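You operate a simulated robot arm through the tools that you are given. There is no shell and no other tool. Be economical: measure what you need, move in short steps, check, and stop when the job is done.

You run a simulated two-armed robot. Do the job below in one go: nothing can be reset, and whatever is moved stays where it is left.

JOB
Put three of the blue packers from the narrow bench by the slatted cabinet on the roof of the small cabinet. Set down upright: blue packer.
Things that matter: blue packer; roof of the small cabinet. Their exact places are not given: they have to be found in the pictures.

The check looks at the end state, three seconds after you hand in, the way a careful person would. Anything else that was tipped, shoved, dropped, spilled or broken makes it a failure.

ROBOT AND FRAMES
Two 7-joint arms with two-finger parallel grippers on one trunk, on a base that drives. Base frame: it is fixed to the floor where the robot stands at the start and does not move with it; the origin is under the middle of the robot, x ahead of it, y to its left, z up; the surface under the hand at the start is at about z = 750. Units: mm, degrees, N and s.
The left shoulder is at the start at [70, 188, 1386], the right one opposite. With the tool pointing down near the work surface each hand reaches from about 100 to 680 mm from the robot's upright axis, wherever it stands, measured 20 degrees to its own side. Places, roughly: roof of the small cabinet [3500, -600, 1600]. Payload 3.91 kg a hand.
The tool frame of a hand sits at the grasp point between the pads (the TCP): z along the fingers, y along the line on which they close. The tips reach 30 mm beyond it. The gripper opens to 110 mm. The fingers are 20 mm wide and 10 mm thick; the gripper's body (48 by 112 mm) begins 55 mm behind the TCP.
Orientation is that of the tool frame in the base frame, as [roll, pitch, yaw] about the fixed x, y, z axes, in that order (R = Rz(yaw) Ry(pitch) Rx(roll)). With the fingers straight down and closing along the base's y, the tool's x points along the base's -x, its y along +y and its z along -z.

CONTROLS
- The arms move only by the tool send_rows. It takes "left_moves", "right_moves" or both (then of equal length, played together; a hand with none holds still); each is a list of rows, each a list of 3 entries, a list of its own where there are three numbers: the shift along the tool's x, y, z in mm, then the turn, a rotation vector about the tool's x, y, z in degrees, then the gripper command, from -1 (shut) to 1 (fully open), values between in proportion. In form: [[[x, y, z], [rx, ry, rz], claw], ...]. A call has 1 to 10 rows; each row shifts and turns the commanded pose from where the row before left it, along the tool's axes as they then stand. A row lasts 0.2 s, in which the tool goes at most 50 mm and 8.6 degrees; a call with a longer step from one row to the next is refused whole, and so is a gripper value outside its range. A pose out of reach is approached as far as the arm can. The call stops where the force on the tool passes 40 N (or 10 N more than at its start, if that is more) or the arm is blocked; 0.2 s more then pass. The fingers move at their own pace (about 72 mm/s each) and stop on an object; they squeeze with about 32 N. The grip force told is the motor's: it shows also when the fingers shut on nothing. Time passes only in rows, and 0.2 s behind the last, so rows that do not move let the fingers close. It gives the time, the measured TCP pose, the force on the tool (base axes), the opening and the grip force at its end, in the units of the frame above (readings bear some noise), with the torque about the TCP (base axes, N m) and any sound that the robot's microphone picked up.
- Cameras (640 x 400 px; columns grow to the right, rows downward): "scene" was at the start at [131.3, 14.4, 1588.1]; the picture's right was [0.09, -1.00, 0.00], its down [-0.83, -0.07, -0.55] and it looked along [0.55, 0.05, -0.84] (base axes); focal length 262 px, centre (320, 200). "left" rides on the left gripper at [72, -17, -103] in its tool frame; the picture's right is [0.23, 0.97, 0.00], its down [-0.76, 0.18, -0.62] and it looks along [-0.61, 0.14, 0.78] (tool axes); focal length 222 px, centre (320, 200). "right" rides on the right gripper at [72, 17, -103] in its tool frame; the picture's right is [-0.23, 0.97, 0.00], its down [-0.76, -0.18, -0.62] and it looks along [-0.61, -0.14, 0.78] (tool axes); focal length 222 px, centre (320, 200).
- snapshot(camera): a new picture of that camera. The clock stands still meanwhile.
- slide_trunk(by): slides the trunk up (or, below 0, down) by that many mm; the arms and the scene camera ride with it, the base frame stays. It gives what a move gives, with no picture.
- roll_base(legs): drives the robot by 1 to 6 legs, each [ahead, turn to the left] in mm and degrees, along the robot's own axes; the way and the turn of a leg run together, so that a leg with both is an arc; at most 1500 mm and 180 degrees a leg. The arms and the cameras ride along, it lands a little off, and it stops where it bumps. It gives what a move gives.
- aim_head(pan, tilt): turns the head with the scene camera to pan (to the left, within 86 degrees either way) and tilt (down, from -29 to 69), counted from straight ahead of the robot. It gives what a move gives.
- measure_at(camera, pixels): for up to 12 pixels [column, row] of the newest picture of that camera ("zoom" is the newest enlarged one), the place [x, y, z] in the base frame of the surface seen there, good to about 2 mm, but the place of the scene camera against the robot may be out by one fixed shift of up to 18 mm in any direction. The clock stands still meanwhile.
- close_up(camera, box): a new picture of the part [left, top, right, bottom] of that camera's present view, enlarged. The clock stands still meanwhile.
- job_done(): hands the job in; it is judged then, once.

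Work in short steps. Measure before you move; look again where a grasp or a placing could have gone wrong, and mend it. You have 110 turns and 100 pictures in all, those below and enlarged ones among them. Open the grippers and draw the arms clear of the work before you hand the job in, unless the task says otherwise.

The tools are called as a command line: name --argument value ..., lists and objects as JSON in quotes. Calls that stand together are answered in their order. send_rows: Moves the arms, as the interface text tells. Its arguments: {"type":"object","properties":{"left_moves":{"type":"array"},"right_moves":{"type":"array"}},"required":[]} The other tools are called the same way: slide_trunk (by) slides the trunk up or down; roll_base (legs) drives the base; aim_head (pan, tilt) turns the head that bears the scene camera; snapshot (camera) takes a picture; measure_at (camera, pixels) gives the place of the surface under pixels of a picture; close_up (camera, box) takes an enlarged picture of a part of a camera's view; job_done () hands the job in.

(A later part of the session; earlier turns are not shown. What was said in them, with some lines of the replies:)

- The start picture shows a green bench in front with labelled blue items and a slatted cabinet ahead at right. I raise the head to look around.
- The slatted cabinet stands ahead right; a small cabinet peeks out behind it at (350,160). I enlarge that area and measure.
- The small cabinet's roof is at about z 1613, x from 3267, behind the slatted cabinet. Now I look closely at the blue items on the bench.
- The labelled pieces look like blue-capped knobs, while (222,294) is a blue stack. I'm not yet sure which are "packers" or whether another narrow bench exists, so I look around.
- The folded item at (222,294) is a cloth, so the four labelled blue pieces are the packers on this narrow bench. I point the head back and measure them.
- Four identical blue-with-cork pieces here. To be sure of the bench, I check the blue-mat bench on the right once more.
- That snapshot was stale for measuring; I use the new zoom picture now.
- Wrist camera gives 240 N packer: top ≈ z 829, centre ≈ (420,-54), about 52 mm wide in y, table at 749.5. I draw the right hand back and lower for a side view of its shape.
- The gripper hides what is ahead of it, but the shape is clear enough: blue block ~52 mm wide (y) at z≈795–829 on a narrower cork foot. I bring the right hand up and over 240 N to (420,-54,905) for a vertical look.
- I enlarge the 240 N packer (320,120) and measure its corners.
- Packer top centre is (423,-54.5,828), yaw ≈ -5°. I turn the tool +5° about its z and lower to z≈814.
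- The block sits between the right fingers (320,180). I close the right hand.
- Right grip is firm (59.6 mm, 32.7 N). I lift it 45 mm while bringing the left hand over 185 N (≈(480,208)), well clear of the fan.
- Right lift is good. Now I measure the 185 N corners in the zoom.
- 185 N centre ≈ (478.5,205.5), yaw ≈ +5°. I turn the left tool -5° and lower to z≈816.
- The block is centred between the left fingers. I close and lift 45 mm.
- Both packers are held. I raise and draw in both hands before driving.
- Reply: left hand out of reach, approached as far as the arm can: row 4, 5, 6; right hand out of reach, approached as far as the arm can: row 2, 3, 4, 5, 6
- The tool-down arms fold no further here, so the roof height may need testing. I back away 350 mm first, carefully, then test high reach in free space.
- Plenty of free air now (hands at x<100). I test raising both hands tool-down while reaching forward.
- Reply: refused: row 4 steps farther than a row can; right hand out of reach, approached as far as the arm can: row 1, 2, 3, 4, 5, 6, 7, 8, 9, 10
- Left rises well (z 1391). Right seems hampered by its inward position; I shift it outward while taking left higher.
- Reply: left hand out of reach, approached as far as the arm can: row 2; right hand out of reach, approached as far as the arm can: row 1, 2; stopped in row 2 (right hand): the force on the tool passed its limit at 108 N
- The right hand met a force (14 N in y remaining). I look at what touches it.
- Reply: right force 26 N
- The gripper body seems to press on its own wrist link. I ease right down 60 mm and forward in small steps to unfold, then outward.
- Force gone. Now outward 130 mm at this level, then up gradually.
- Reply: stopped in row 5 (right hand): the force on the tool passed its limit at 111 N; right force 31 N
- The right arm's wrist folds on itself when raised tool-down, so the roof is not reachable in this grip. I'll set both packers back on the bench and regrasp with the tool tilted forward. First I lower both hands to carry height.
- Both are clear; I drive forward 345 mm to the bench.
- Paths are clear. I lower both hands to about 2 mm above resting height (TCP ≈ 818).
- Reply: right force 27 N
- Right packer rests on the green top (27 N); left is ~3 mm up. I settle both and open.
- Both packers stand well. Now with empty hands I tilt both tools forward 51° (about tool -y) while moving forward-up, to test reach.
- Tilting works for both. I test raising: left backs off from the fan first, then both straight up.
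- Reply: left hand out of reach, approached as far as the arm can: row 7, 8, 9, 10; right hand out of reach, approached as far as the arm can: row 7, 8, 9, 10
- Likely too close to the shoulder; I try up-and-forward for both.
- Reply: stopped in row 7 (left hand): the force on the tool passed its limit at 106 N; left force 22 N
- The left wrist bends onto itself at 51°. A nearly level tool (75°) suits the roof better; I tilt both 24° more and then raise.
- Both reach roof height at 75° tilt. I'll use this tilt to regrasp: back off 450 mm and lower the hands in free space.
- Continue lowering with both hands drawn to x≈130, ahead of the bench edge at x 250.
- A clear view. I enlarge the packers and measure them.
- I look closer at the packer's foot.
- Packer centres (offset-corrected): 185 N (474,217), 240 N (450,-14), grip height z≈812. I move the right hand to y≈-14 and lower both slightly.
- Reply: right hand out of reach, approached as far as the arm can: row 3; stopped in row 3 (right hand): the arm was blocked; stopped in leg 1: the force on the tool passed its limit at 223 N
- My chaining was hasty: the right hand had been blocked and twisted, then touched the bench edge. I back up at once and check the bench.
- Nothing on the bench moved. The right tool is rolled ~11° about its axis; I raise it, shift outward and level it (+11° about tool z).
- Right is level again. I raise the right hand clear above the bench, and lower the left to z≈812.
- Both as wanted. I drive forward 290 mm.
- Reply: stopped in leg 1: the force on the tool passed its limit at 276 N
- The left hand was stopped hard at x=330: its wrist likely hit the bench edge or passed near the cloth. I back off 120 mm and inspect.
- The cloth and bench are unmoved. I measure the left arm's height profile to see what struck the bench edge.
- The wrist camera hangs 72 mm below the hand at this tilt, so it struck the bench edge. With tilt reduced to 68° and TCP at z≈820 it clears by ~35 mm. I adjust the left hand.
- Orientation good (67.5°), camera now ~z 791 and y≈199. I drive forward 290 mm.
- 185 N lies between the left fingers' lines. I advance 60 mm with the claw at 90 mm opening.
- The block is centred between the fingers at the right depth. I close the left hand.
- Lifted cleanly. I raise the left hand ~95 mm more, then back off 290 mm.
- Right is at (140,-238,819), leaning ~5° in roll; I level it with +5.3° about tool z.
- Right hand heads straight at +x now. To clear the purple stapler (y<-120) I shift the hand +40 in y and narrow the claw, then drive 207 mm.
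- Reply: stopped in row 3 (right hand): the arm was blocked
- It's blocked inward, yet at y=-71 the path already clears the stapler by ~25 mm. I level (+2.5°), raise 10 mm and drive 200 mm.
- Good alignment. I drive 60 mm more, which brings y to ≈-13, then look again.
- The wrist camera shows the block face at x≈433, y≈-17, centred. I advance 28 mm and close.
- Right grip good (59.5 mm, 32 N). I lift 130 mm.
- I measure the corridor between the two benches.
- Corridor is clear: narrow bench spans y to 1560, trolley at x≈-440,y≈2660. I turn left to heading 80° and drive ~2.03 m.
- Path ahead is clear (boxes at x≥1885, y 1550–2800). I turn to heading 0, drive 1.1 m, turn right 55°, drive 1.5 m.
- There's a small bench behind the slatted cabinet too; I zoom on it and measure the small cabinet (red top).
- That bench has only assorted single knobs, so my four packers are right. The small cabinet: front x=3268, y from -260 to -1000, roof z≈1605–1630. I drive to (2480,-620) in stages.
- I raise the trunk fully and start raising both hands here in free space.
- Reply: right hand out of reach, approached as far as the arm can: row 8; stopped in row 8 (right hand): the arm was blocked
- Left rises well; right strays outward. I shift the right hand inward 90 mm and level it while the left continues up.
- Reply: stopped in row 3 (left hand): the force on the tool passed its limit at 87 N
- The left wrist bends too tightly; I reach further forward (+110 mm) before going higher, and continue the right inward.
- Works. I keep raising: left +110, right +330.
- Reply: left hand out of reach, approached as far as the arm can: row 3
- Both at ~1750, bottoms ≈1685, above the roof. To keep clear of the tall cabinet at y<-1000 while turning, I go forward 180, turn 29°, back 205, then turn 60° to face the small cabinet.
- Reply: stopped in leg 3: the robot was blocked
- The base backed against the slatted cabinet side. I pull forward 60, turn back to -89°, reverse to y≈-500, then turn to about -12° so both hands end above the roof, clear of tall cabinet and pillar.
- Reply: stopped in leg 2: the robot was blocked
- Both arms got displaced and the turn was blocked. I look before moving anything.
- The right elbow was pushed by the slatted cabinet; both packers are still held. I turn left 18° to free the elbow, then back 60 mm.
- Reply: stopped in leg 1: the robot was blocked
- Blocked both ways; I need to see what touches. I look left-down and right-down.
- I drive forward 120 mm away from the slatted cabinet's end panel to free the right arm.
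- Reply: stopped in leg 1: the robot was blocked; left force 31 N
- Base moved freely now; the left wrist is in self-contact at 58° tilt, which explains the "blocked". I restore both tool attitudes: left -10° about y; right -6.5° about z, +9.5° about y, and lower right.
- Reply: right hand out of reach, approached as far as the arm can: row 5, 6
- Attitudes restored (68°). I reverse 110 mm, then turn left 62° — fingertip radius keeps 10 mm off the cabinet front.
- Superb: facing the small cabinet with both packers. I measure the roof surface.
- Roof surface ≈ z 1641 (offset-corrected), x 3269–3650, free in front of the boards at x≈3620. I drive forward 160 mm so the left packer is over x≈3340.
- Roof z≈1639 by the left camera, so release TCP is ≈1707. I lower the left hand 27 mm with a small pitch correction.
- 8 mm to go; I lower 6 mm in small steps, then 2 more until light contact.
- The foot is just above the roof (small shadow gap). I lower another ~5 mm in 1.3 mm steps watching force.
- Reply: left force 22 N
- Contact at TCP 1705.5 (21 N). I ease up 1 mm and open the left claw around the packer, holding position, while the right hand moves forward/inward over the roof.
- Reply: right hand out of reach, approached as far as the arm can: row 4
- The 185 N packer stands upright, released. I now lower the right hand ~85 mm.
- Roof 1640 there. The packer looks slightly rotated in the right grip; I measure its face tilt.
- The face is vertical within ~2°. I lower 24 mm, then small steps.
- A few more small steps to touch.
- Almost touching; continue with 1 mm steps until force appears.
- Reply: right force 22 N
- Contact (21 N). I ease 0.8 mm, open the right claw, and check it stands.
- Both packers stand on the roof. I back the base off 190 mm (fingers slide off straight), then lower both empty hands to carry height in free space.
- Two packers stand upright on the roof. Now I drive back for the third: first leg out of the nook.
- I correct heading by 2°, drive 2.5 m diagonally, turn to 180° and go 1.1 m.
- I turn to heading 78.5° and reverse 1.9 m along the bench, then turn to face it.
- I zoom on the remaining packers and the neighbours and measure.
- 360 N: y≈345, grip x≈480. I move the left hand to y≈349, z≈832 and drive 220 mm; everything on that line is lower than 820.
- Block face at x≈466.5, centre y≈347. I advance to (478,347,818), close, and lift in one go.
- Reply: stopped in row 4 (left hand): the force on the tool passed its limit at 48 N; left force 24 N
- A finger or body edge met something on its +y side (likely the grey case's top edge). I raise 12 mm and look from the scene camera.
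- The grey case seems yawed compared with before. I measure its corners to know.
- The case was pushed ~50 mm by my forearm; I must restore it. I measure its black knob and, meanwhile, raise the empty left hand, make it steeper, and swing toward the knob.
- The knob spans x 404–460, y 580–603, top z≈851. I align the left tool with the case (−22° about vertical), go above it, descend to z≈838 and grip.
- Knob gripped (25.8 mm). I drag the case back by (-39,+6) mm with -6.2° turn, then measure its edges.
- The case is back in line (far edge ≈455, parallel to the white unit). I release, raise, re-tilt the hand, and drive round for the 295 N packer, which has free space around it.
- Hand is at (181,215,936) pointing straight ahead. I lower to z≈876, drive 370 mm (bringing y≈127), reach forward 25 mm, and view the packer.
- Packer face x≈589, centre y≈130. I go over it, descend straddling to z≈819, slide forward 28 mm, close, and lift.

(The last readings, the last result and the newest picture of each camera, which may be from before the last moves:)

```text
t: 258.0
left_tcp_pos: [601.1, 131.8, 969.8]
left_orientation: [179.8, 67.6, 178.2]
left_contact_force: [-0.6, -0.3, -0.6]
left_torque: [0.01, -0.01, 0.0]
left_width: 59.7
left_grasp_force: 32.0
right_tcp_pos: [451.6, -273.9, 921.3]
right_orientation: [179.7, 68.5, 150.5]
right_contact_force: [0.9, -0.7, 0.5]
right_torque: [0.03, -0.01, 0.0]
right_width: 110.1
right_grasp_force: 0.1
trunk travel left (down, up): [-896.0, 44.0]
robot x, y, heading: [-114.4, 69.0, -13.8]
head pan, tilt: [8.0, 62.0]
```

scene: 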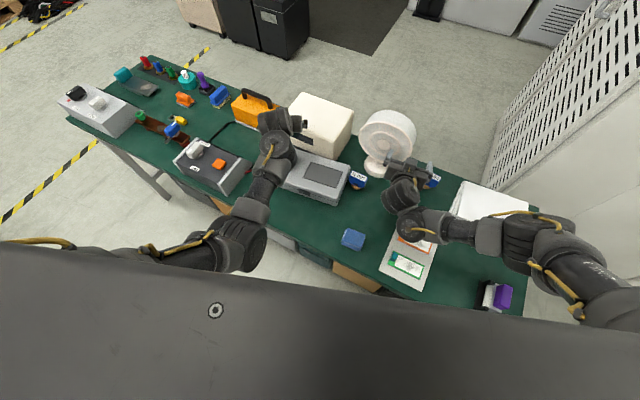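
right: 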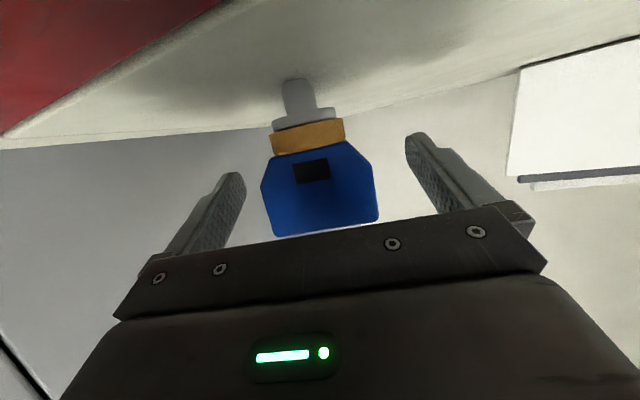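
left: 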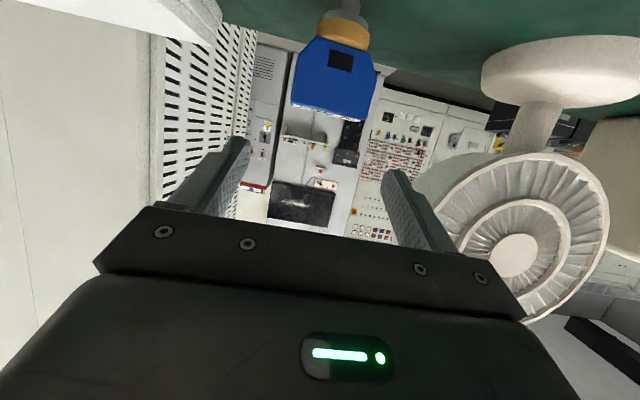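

295 N is held (59.7 mm, TCP 69.6 above its foot). Few turns remain, so I batch: trunk up, then the known route back toward the cabinet.

slide_trunk --by 44

roll_base --legs '[[-350, 0], [0, 91.8], [1500, 0], [390, 0], [0, -78], [1090, 0]]'

roll_base --legs '[[0, -52.1], [1500, 0], [972, 0]]'

```text
t: 258.8
left_tcp_pos: [602.2, 132.4, 1013.7]
left_orientation: [179.8, 67.7, 178.2]
left_contact_force: [1.0, -0.6, -1.0]
left_torque: [0.01, 0.0, 0.01]
left_width: 59.8
left_grasp_force: 31.6
right_tcp_pos: [451.9, -272.5, 965.8]
right_orientation: [179.9, 68.5, 150.6]
right_contact_force: [0.0, -0.7, 0.0]
right_torque: [0.02, 0.0, 0.01]
right_width: 109.9
right_grasp_force: 0.1
trunk travel left (down, up): [-940.0, 0.0]
robot x, y, heading: [-116.6, 67.4, -13.9]
head pan, tilt: [8.0, 62.0]
```

```text
t: 282.6
left_tcp_pos: [1632.3, 2315.2, 1013.5]
left_orientation: [179.7, 67.6, -165.1]
left_contact_force: [0.3, -0.2, -1.4]
left_torque: [0.02, 0.0, 0.03]
left_width: 59.4
left_grasp_force: 32.5
right_tcp_pos: [1605.2, 1884.3, 966.1]
right_orientation: [179.8, 68.5, 167.2]
right_contact_force: [0.0, 0.3, 0.6]
right_torque: [0.0, -0.01, 0.0]
right_width: 110.1
right_grasp_force: 0.1
trunk travel left (down, up): [-940.0, 0.0]
robot x, y, heading: [967.8, 2048.7, 2.9]
head pan, tilt: [8.0, 62.0]
```

```text
t: 297.1
left_tcp_pos: [3218.8, -182.8, 1014.4]
left_orientation: [179.8, 67.6, 142.1]
left_contact_force: [-0.6, 0.7, -1.3]
left_torque: [-0.01, 0.0, 0.0]
left_width: 59.7
left_grasp_force: 32.2
right_tcp_pos: [2859.3, -421.3, 966.7]
right_orientation: [179.9, 68.5, 114.4]
right_contact_force: [-0.3, 0.4, 0.4]
right_torque: [0.04, 0.02, 0.02]
right_width: 110.2
right_grasp_force: 0.0
trunk travel left (down, up): [-940.0, 0.0]
robot x, y, heading: [2601.6, 187.9, -50.0]
head pan, tilt: [8.0, 62.0]
```

The base drifted and the hand came close to the cabinet corner, no contact. I reverse the same way 300 mm, take the x≈2510 lane down to y≈-730, and raise the left hand 250 mm there.

roll_base --legs '[[-300, 0], [0, -26.4], [430, 0], [0, -13.6], [730, 0]]'

send_rows --left_moves '[[[-38.6, 0, -15.9], [0, 0, 0], -1], [[-38.6, 0, -15.9], [0, 0, 0], -1], [[-38.6, 0, -15.9], [0, 0, 0], -1], [[-38.6, 0, -15.9], [0, 0, 0], -1], [[-38.6, 0, -15.9], [0, 0, 0], -1], [[-38.6, 0, -15.9], [0, 0, 0], -1]]'

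```text
t: 307.1
left_tcp_pos: [2755.6, -1398.5, 1014.2]
left_orientation: [179.8, 67.5, 102.2]
left_contact_force: [-0.9, -0.1, -1.3]
left_torque: [0.01, 0.01, 0.03]
left_width: 59.5
left_grasp_force: 32.0
right_tcp_pos: [2327.1, -1350.8, 966.3]
right_orientation: [179.8, 68.5, 74.4]
right_contact_force: [-0.8, -0.1, 0.4]
right_torque: [0.02, 0.01, -0.01]
right_width: 109.8
right_grasp_force: 0.1
trunk travel left (down, up): [-940.0, 0.0]
robot x, y, heading: [2519.9, -720.5, -90.1]
head pan, tilt: [8.0, 62.0]
```

```text
t: 308.5
left_tcp_pos: [2754.0, -1400.5, 1266.3]
left_orientation: [179.8, 67.6, 102.1]
left_contact_force: [0.0, 0.1, -0.9]
left_torque: [-0.03, -0.03, -0.02]
left_width: 59.3
left_grasp_force: 31.8
right_tcp_pos: [2325.8, -1352.6, 964.1]
right_orientation: [179.7, 68.5, 74.4]
right_contact_force: [-0.6, -0.2, -1.3]
right_torque: [0.0, 0.0, -0.04]
right_width: 110.1
right_grasp_force: 0.1
trunk travel left (down, up): [-940.0, 0.0]
robot x, y, heading: [2517.0, -719.0, -89.7]
head pan, tilt: [8.0, 62.0]
```

Robot at (2518,-720,-90). I turn to -45°, reverse 120, turn to -13°, then reach to ~3216 and raise the left hand to ≈1740 in front of the cabinet.

roll_base --legs '[[0, 45], [-120, 0], [0, 32]]'

send_rows --left_moves '[[[-12.7, -20, 31], [0, 0, 0], -1], [[-12.7, -20, 31], [0, 0, 0], -1], [[-41.5, 0, -17], [0, 0, 0], -1], [[-41.5, 0, -17], [0, 0, 0], -1], [[-41.5, 0, -17], [0, 0, 0], -1], [[-41.5, 0, -17], [0, 0, 0], -1], [[-41.5, 0, -17], [0, 0, 0], -1], [[-41.5, 0, -17], [0, 0, 0], -1], [[-41.5, 0, -17], [0, 0, 0], -1]]'

send_rows --left_moves '[[[-41.5, 0, -17], [0, 0, 0], -1], [[-41.5, 0, -17], [0, 0, 0], -1], [[-41.5, 0, -17], [0, 0, 0], -1], [[-20, 0, -8], [0, 0, 0], -1], [[0, 0, 0], [0, 0, 0], -1]]'

```text
t: 313.3
left_tcp_pos: [3147.9, -557.1, 1265.0]
left_orientation: [179.8, 67.5, 179.5]
left_contact_force: [-0.4, 0.2, -0.8]
left_torque: [0.0, -0.02, -0.01]
left_width: 59.3
left_grasp_force: 31.7
right_tcp_pos: [3005.7, -963.2, 965.4]
right_orientation: [179.7, 68.5, 151.7]
right_contact_force: [-0.6, 0.0, 0.2]
right_torque: [-0.02, 0.02, 0.0]
right_width: 109.9
right_grasp_force: 0.1
trunk travel left (down, up): [-940.0, 0.0]
robot x, y, heading: [2432.3, -634.2, -12.3]
head pan, tilt: [8.0, 62.0]
```

```text
t: 315.3
left_tcp_pos: [3215.7, -596.9, 1578.8]
left_orientation: [180.0, 67.5, 179.5]
left_contact_force: [0.1, -0.5, -0.1]
left_torque: [-0.01, 0.02, -0.01]
left_width: 59.4
left_grasp_force: 32.0
right_tcp_pos: [3004.5, -963.4, 967.0]
right_orientation: [179.8, 68.5, 151.9]
right_contact_force: [0.0, -0.2, 0.2]
right_torque: [-0.03, 0.02, -0.01]
right_width: 109.6
right_grasp_force: 0.1
trunk travel left (down, up): [-940.0, 0.0]
robot x, y, heading: [2428.8, -635.2, -12.6]
head pan, tilt: [8.0, 62.0]
```

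```text
t: 316.5
left_tcp_pos: [3214.2, -598.8, 1733.4]
left_orientation: [179.7, 67.5, 179.6]
left_contact_force: [0.5, 0.1, -0.3]
left_torque: [-0.02, -0.04, 0.0]
left_width: 59.5
left_grasp_force: 31.7
right_tcp_pos: [3005.9, -963.2, 964.5]
right_orientation: [179.8, 68.5, 151.9]
right_contact_force: [-0.2, -0.5, 0.4]
right_torque: [-0.03, 0.01, 0.0]
right_width: 109.8
right_grasp_force: 0.0
trunk travel left (down, up): [-940.0, 0.0]
robot x, y, heading: [2431.9, -636.2, -12.5]
head pan, tilt: [8.0, 62.0]
5 turns are left
```

All is in place: packer foot ≈1664, above the roof. I drive 140 mm along -12.5° to (3351,-629), lower 22 mm, and settle.

roll_base --legs '[[140, 0]]'

send_rows --left_moves '[[[9.3, 0, 3.8], [0, 0, 0], -1], [[7.4, 0, 3], [0, 0, 0], -1], [[2.8, 0, 1.1], [0, 0, 0], -1], [[0, 0, 0], [0, 0, 0], -1], [[0, 0, 0], [0, 0, 0], -1]]'

send_rows --left_moves '[[[1, 0, 0.4], [0, 0, 0], -1], [[1, 0, 0.4], [0, 0, 0], -1], [[1, 0, 0.4], [0, 0, 0], -1], [[0, 0, 0], [0, 0, 0], -1]]'

```text
t: 317.9
left_tcp_pos: [3339.0, -625.8, 1740.5]
left_orientation: [-180.0, 68.2, 179.7]
left_contact_force: [0.0, 0.1, -0.6]
left_torque: [-0.02, 0.04, -0.01]
left_width: 59.5
left_grasp_force: 32.3
right_tcp_pos: [3134.6, -993.4, 969.9]
right_orientation: [179.4, 68.8, 151.5]
right_contact_force: [-0.8, -0.2, 0.4]
right_torque: [0.01, -0.01, 0.02]
right_width: 110.2
right_grasp_force: 0.1
trunk travel left (down, up): [-940.0, 0.0]
robot x, y, heading: [2566.6, -666.2, -12.6]
head pan, tilt: [8.0, 62.0]
```

```text
t: 319.1
left_tcp_pos: [3348.0, -629.6, 1714.7]
left_orientation: [179.8, 67.8, 179.4]
left_contact_force: [-0.2, 0.7, -1.0]
left_torque: [-0.04, 0.02, -0.02]
left_width: 59.6
left_grasp_force: 31.7
right_tcp_pos: [3141.0, -995.0, 966.2]
right_orientation: [179.6, 68.5, 151.7]
right_contact_force: [-0.2, -0.5, 0.1]
right_torque: [0.01, 0.03, 0.03]
right_width: 110.0
right_grasp_force: 0.1
trunk travel left (down, up): [-940.0, 0.0]
robot x, y, heading: [2569.5, -667.7, -12.7]
head pan, tilt: [8.0, 62.0]
```

```text
t: 320.1
left_tcp_pos: [3351.8, -630.3, 1709.3]
left_orientation: [179.9, 67.6, 179.4]
left_contact_force: [0.2, 0.2, -0.4]
left_torque: [0.03, 0.0, -0.05]
left_width: 59.6
left_grasp_force: 32.2
right_tcp_pos: [3141.5, -994.8, 965.3]
right_orientation: [179.7, 68.4, 151.8]
right_contact_force: [-0.7, 0.9, 0.1]
right_torque: [-0.03, 0.0, 0.01]
right_width: 109.7
right_grasp_force: 0.1
trunk travel left (down, up): [-940.0, 0.0]
robot x, y, heading: [2569.2, -663.7, -12.6]
head pan, tilt: [8.0, 62.0]
4 turns are left
```

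No contact yet at 1709; I lower 4 mm more in 1 mm steps and check the foot.

send_rows --left_moves '[[[1, 0, 0.4], [0, 0, 0], -1], [[1, 0, 0.4], [0, 0, 0], -1], [[0.9, 0, 0.4], [0, 0, 0], -1], [[0.9, 0, 0.4], [0, 0, 0], -1], [[0, 0, 0], [0, 0, 0], -1]]'

close_up --camera "left" --box '[240, 40, 400, 160]'

```text
t: 321.3
left_tcp_pos: [3349.1, -630.3, 1708.8]
left_orientation: [179.6, 68.0, 179.3]
left_contact_force: [7.5, -1.2, 21.2]
left_torque: [-0.05, -0.54, 0.03]
left_width: 59.6
left_grasp_force: 31.8
right_tcp_pos: [3140.0, -995.5, 966.6]
right_orientation: [179.6, 68.4, 151.7]
right_contact_force: [0.4, 0.8, 0.0]
right_torque: [-0.01, 0.01, 0.02]
right_width: 110.1
right_grasp_force: 0.1
trunk travel left (down, up): [-940.0, 0.0]
robot x, y, heading: [2565.5, -671.5, -12.6]
head pan, tilt: [8.0, 62.0]
```

```text
3.33 times, centred on (320, 100) of left
3 turns are left
```

zoom: 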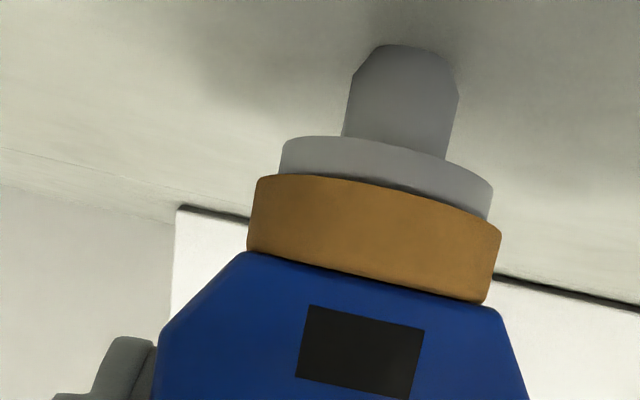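

Contact (21 N), foot flat on the roof. I ease 1.2 mm, open, reverse 135 mm, and check the roof.

send_rows --left_moves '[[[-1.1, 0, -0.5], [0, 0, 0], -1], [[0, 0, 0], [0, 0, 0], 0.2], [[0, 0, 0], [0, 0, 0], 0.6], [[0, 0, 0], [0, 0, 0], 1], [[0, -5, 0], [0, 0, 0], 1], [[0, 0, 0], [0, 0, 0], 1]]'

roll_base --legs '[[-135, 0]]'

aim_head --pan 10 --tilt 0

snapshot --camera "scene"

```text
t: 322.7
left_tcp_pos: [3350.9, -634.5, 1707.2]
left_orientation: [179.8, 67.7, 179.5]
left_contact_force: [-0.3, 0.0, 0.2]
left_torque: [-0.02, -0.01, -0.01]
left_width: 110.3
left_grasp_force: 0.0
right_tcp_pos: [3141.9, -995.4, 965.1]
right_orientation: [179.7, 68.5, 151.7]
right_contact_force: [0.6, -1.1, 0.4]
right_torque: [0.0, 0.0, 0.0]
right_width: 110.0
right_grasp_force: 0.1
trunk travel left (down, up): [-940.0, 0.0]
robot x, y, heading: [2568.7, -668.8, -12.5]
head pan, tilt: [8.0, 62.0]
```

```text
t: 324.0
left_tcp_pos: [3223.2, -607.2, 1705.6]
left_orientation: [179.8, 67.5, 179.2]
left_contact_force: [0.6, -0.7, 0.0]
left_torque: [0.0, 0.0, 0.01]
left_width: 110.2
left_grasp_force: 0.0
right_tcp_pos: [3012.8, -967.6, 964.3]
right_orientation: [179.7, 68.4, 151.7]
right_contact_force: [0.3, -0.3, -0.2]
right_torque: [0.03, -0.01, 0.01]
right_width: 109.8
right_grasp_force: 0.0
trunk travel left (down, up): [-940.0, 0.0]
robot x, y, heading: [2438.8, -639.9, -12.5]
head pan, tilt: [8.0, 62.0]
```

```text
t: 325.3
left_tcp_pos: [3219.3, -605.4, 1705.9]
left_orientation: [179.8, 67.7, 179.4]
left_contact_force: [-0.7, -0.1, 0.1]
left_torque: [0.03, 0.05, 0.02]
left_width: 110.1
left_grasp_force: 0.0
right_tcp_pos: [3010.7, -965.7, 966.1]
right_orientation: [179.7, 68.5, 151.8]
right_contact_force: [0.1, 0.3, 0.5]
right_torque: [0.02, 0.02, 0.01]
right_width: 109.8
right_grasp_force: 0.0
trunk travel left (down, up): [-940.0, 0.0]
robot x, y, heading: [2438.1, -641.1, -12.8]
head pan, tilt: [10.0, 0.0]
```

```text
1 pictures are left
2 turns are left
```

scene: 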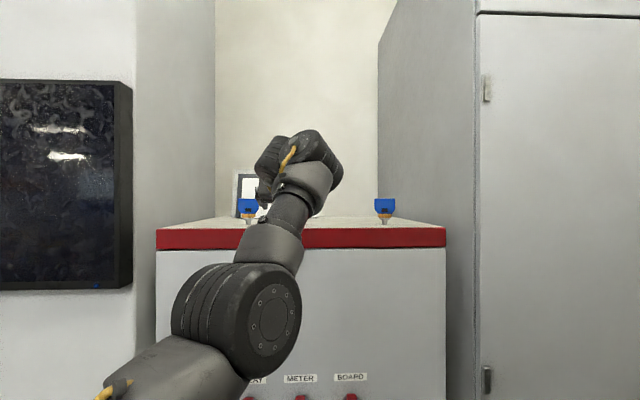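

The two outer packers stand at (248,210) and (384,210). The third is hidden behind the arm, but it was released without force. Both grippers are open and clear of the roof, so I hand in.

job_done

```text
The job is handed in.
```

I put three blue packers (185 N, 240 N and 295 N) on the roof of the small cabinet and handed the job in. The last picture shows 185 N and 240 N upright, but the arm hid 295 N. It was set down with its foot flat on the roof and the hand came away without any force, so I expect it is standing.

On the bench, my forearm pushed the grey instrument case about 50 mm. I pulled it back to within a few millimetres of its original place by its knob. The hands also struck the bench edge twice and the robot bumped the slatted cabinet; I saw nothing displaced by either. On the last drive the hand passed close to the wall shelf without any force reading, but I did not check the items on it.
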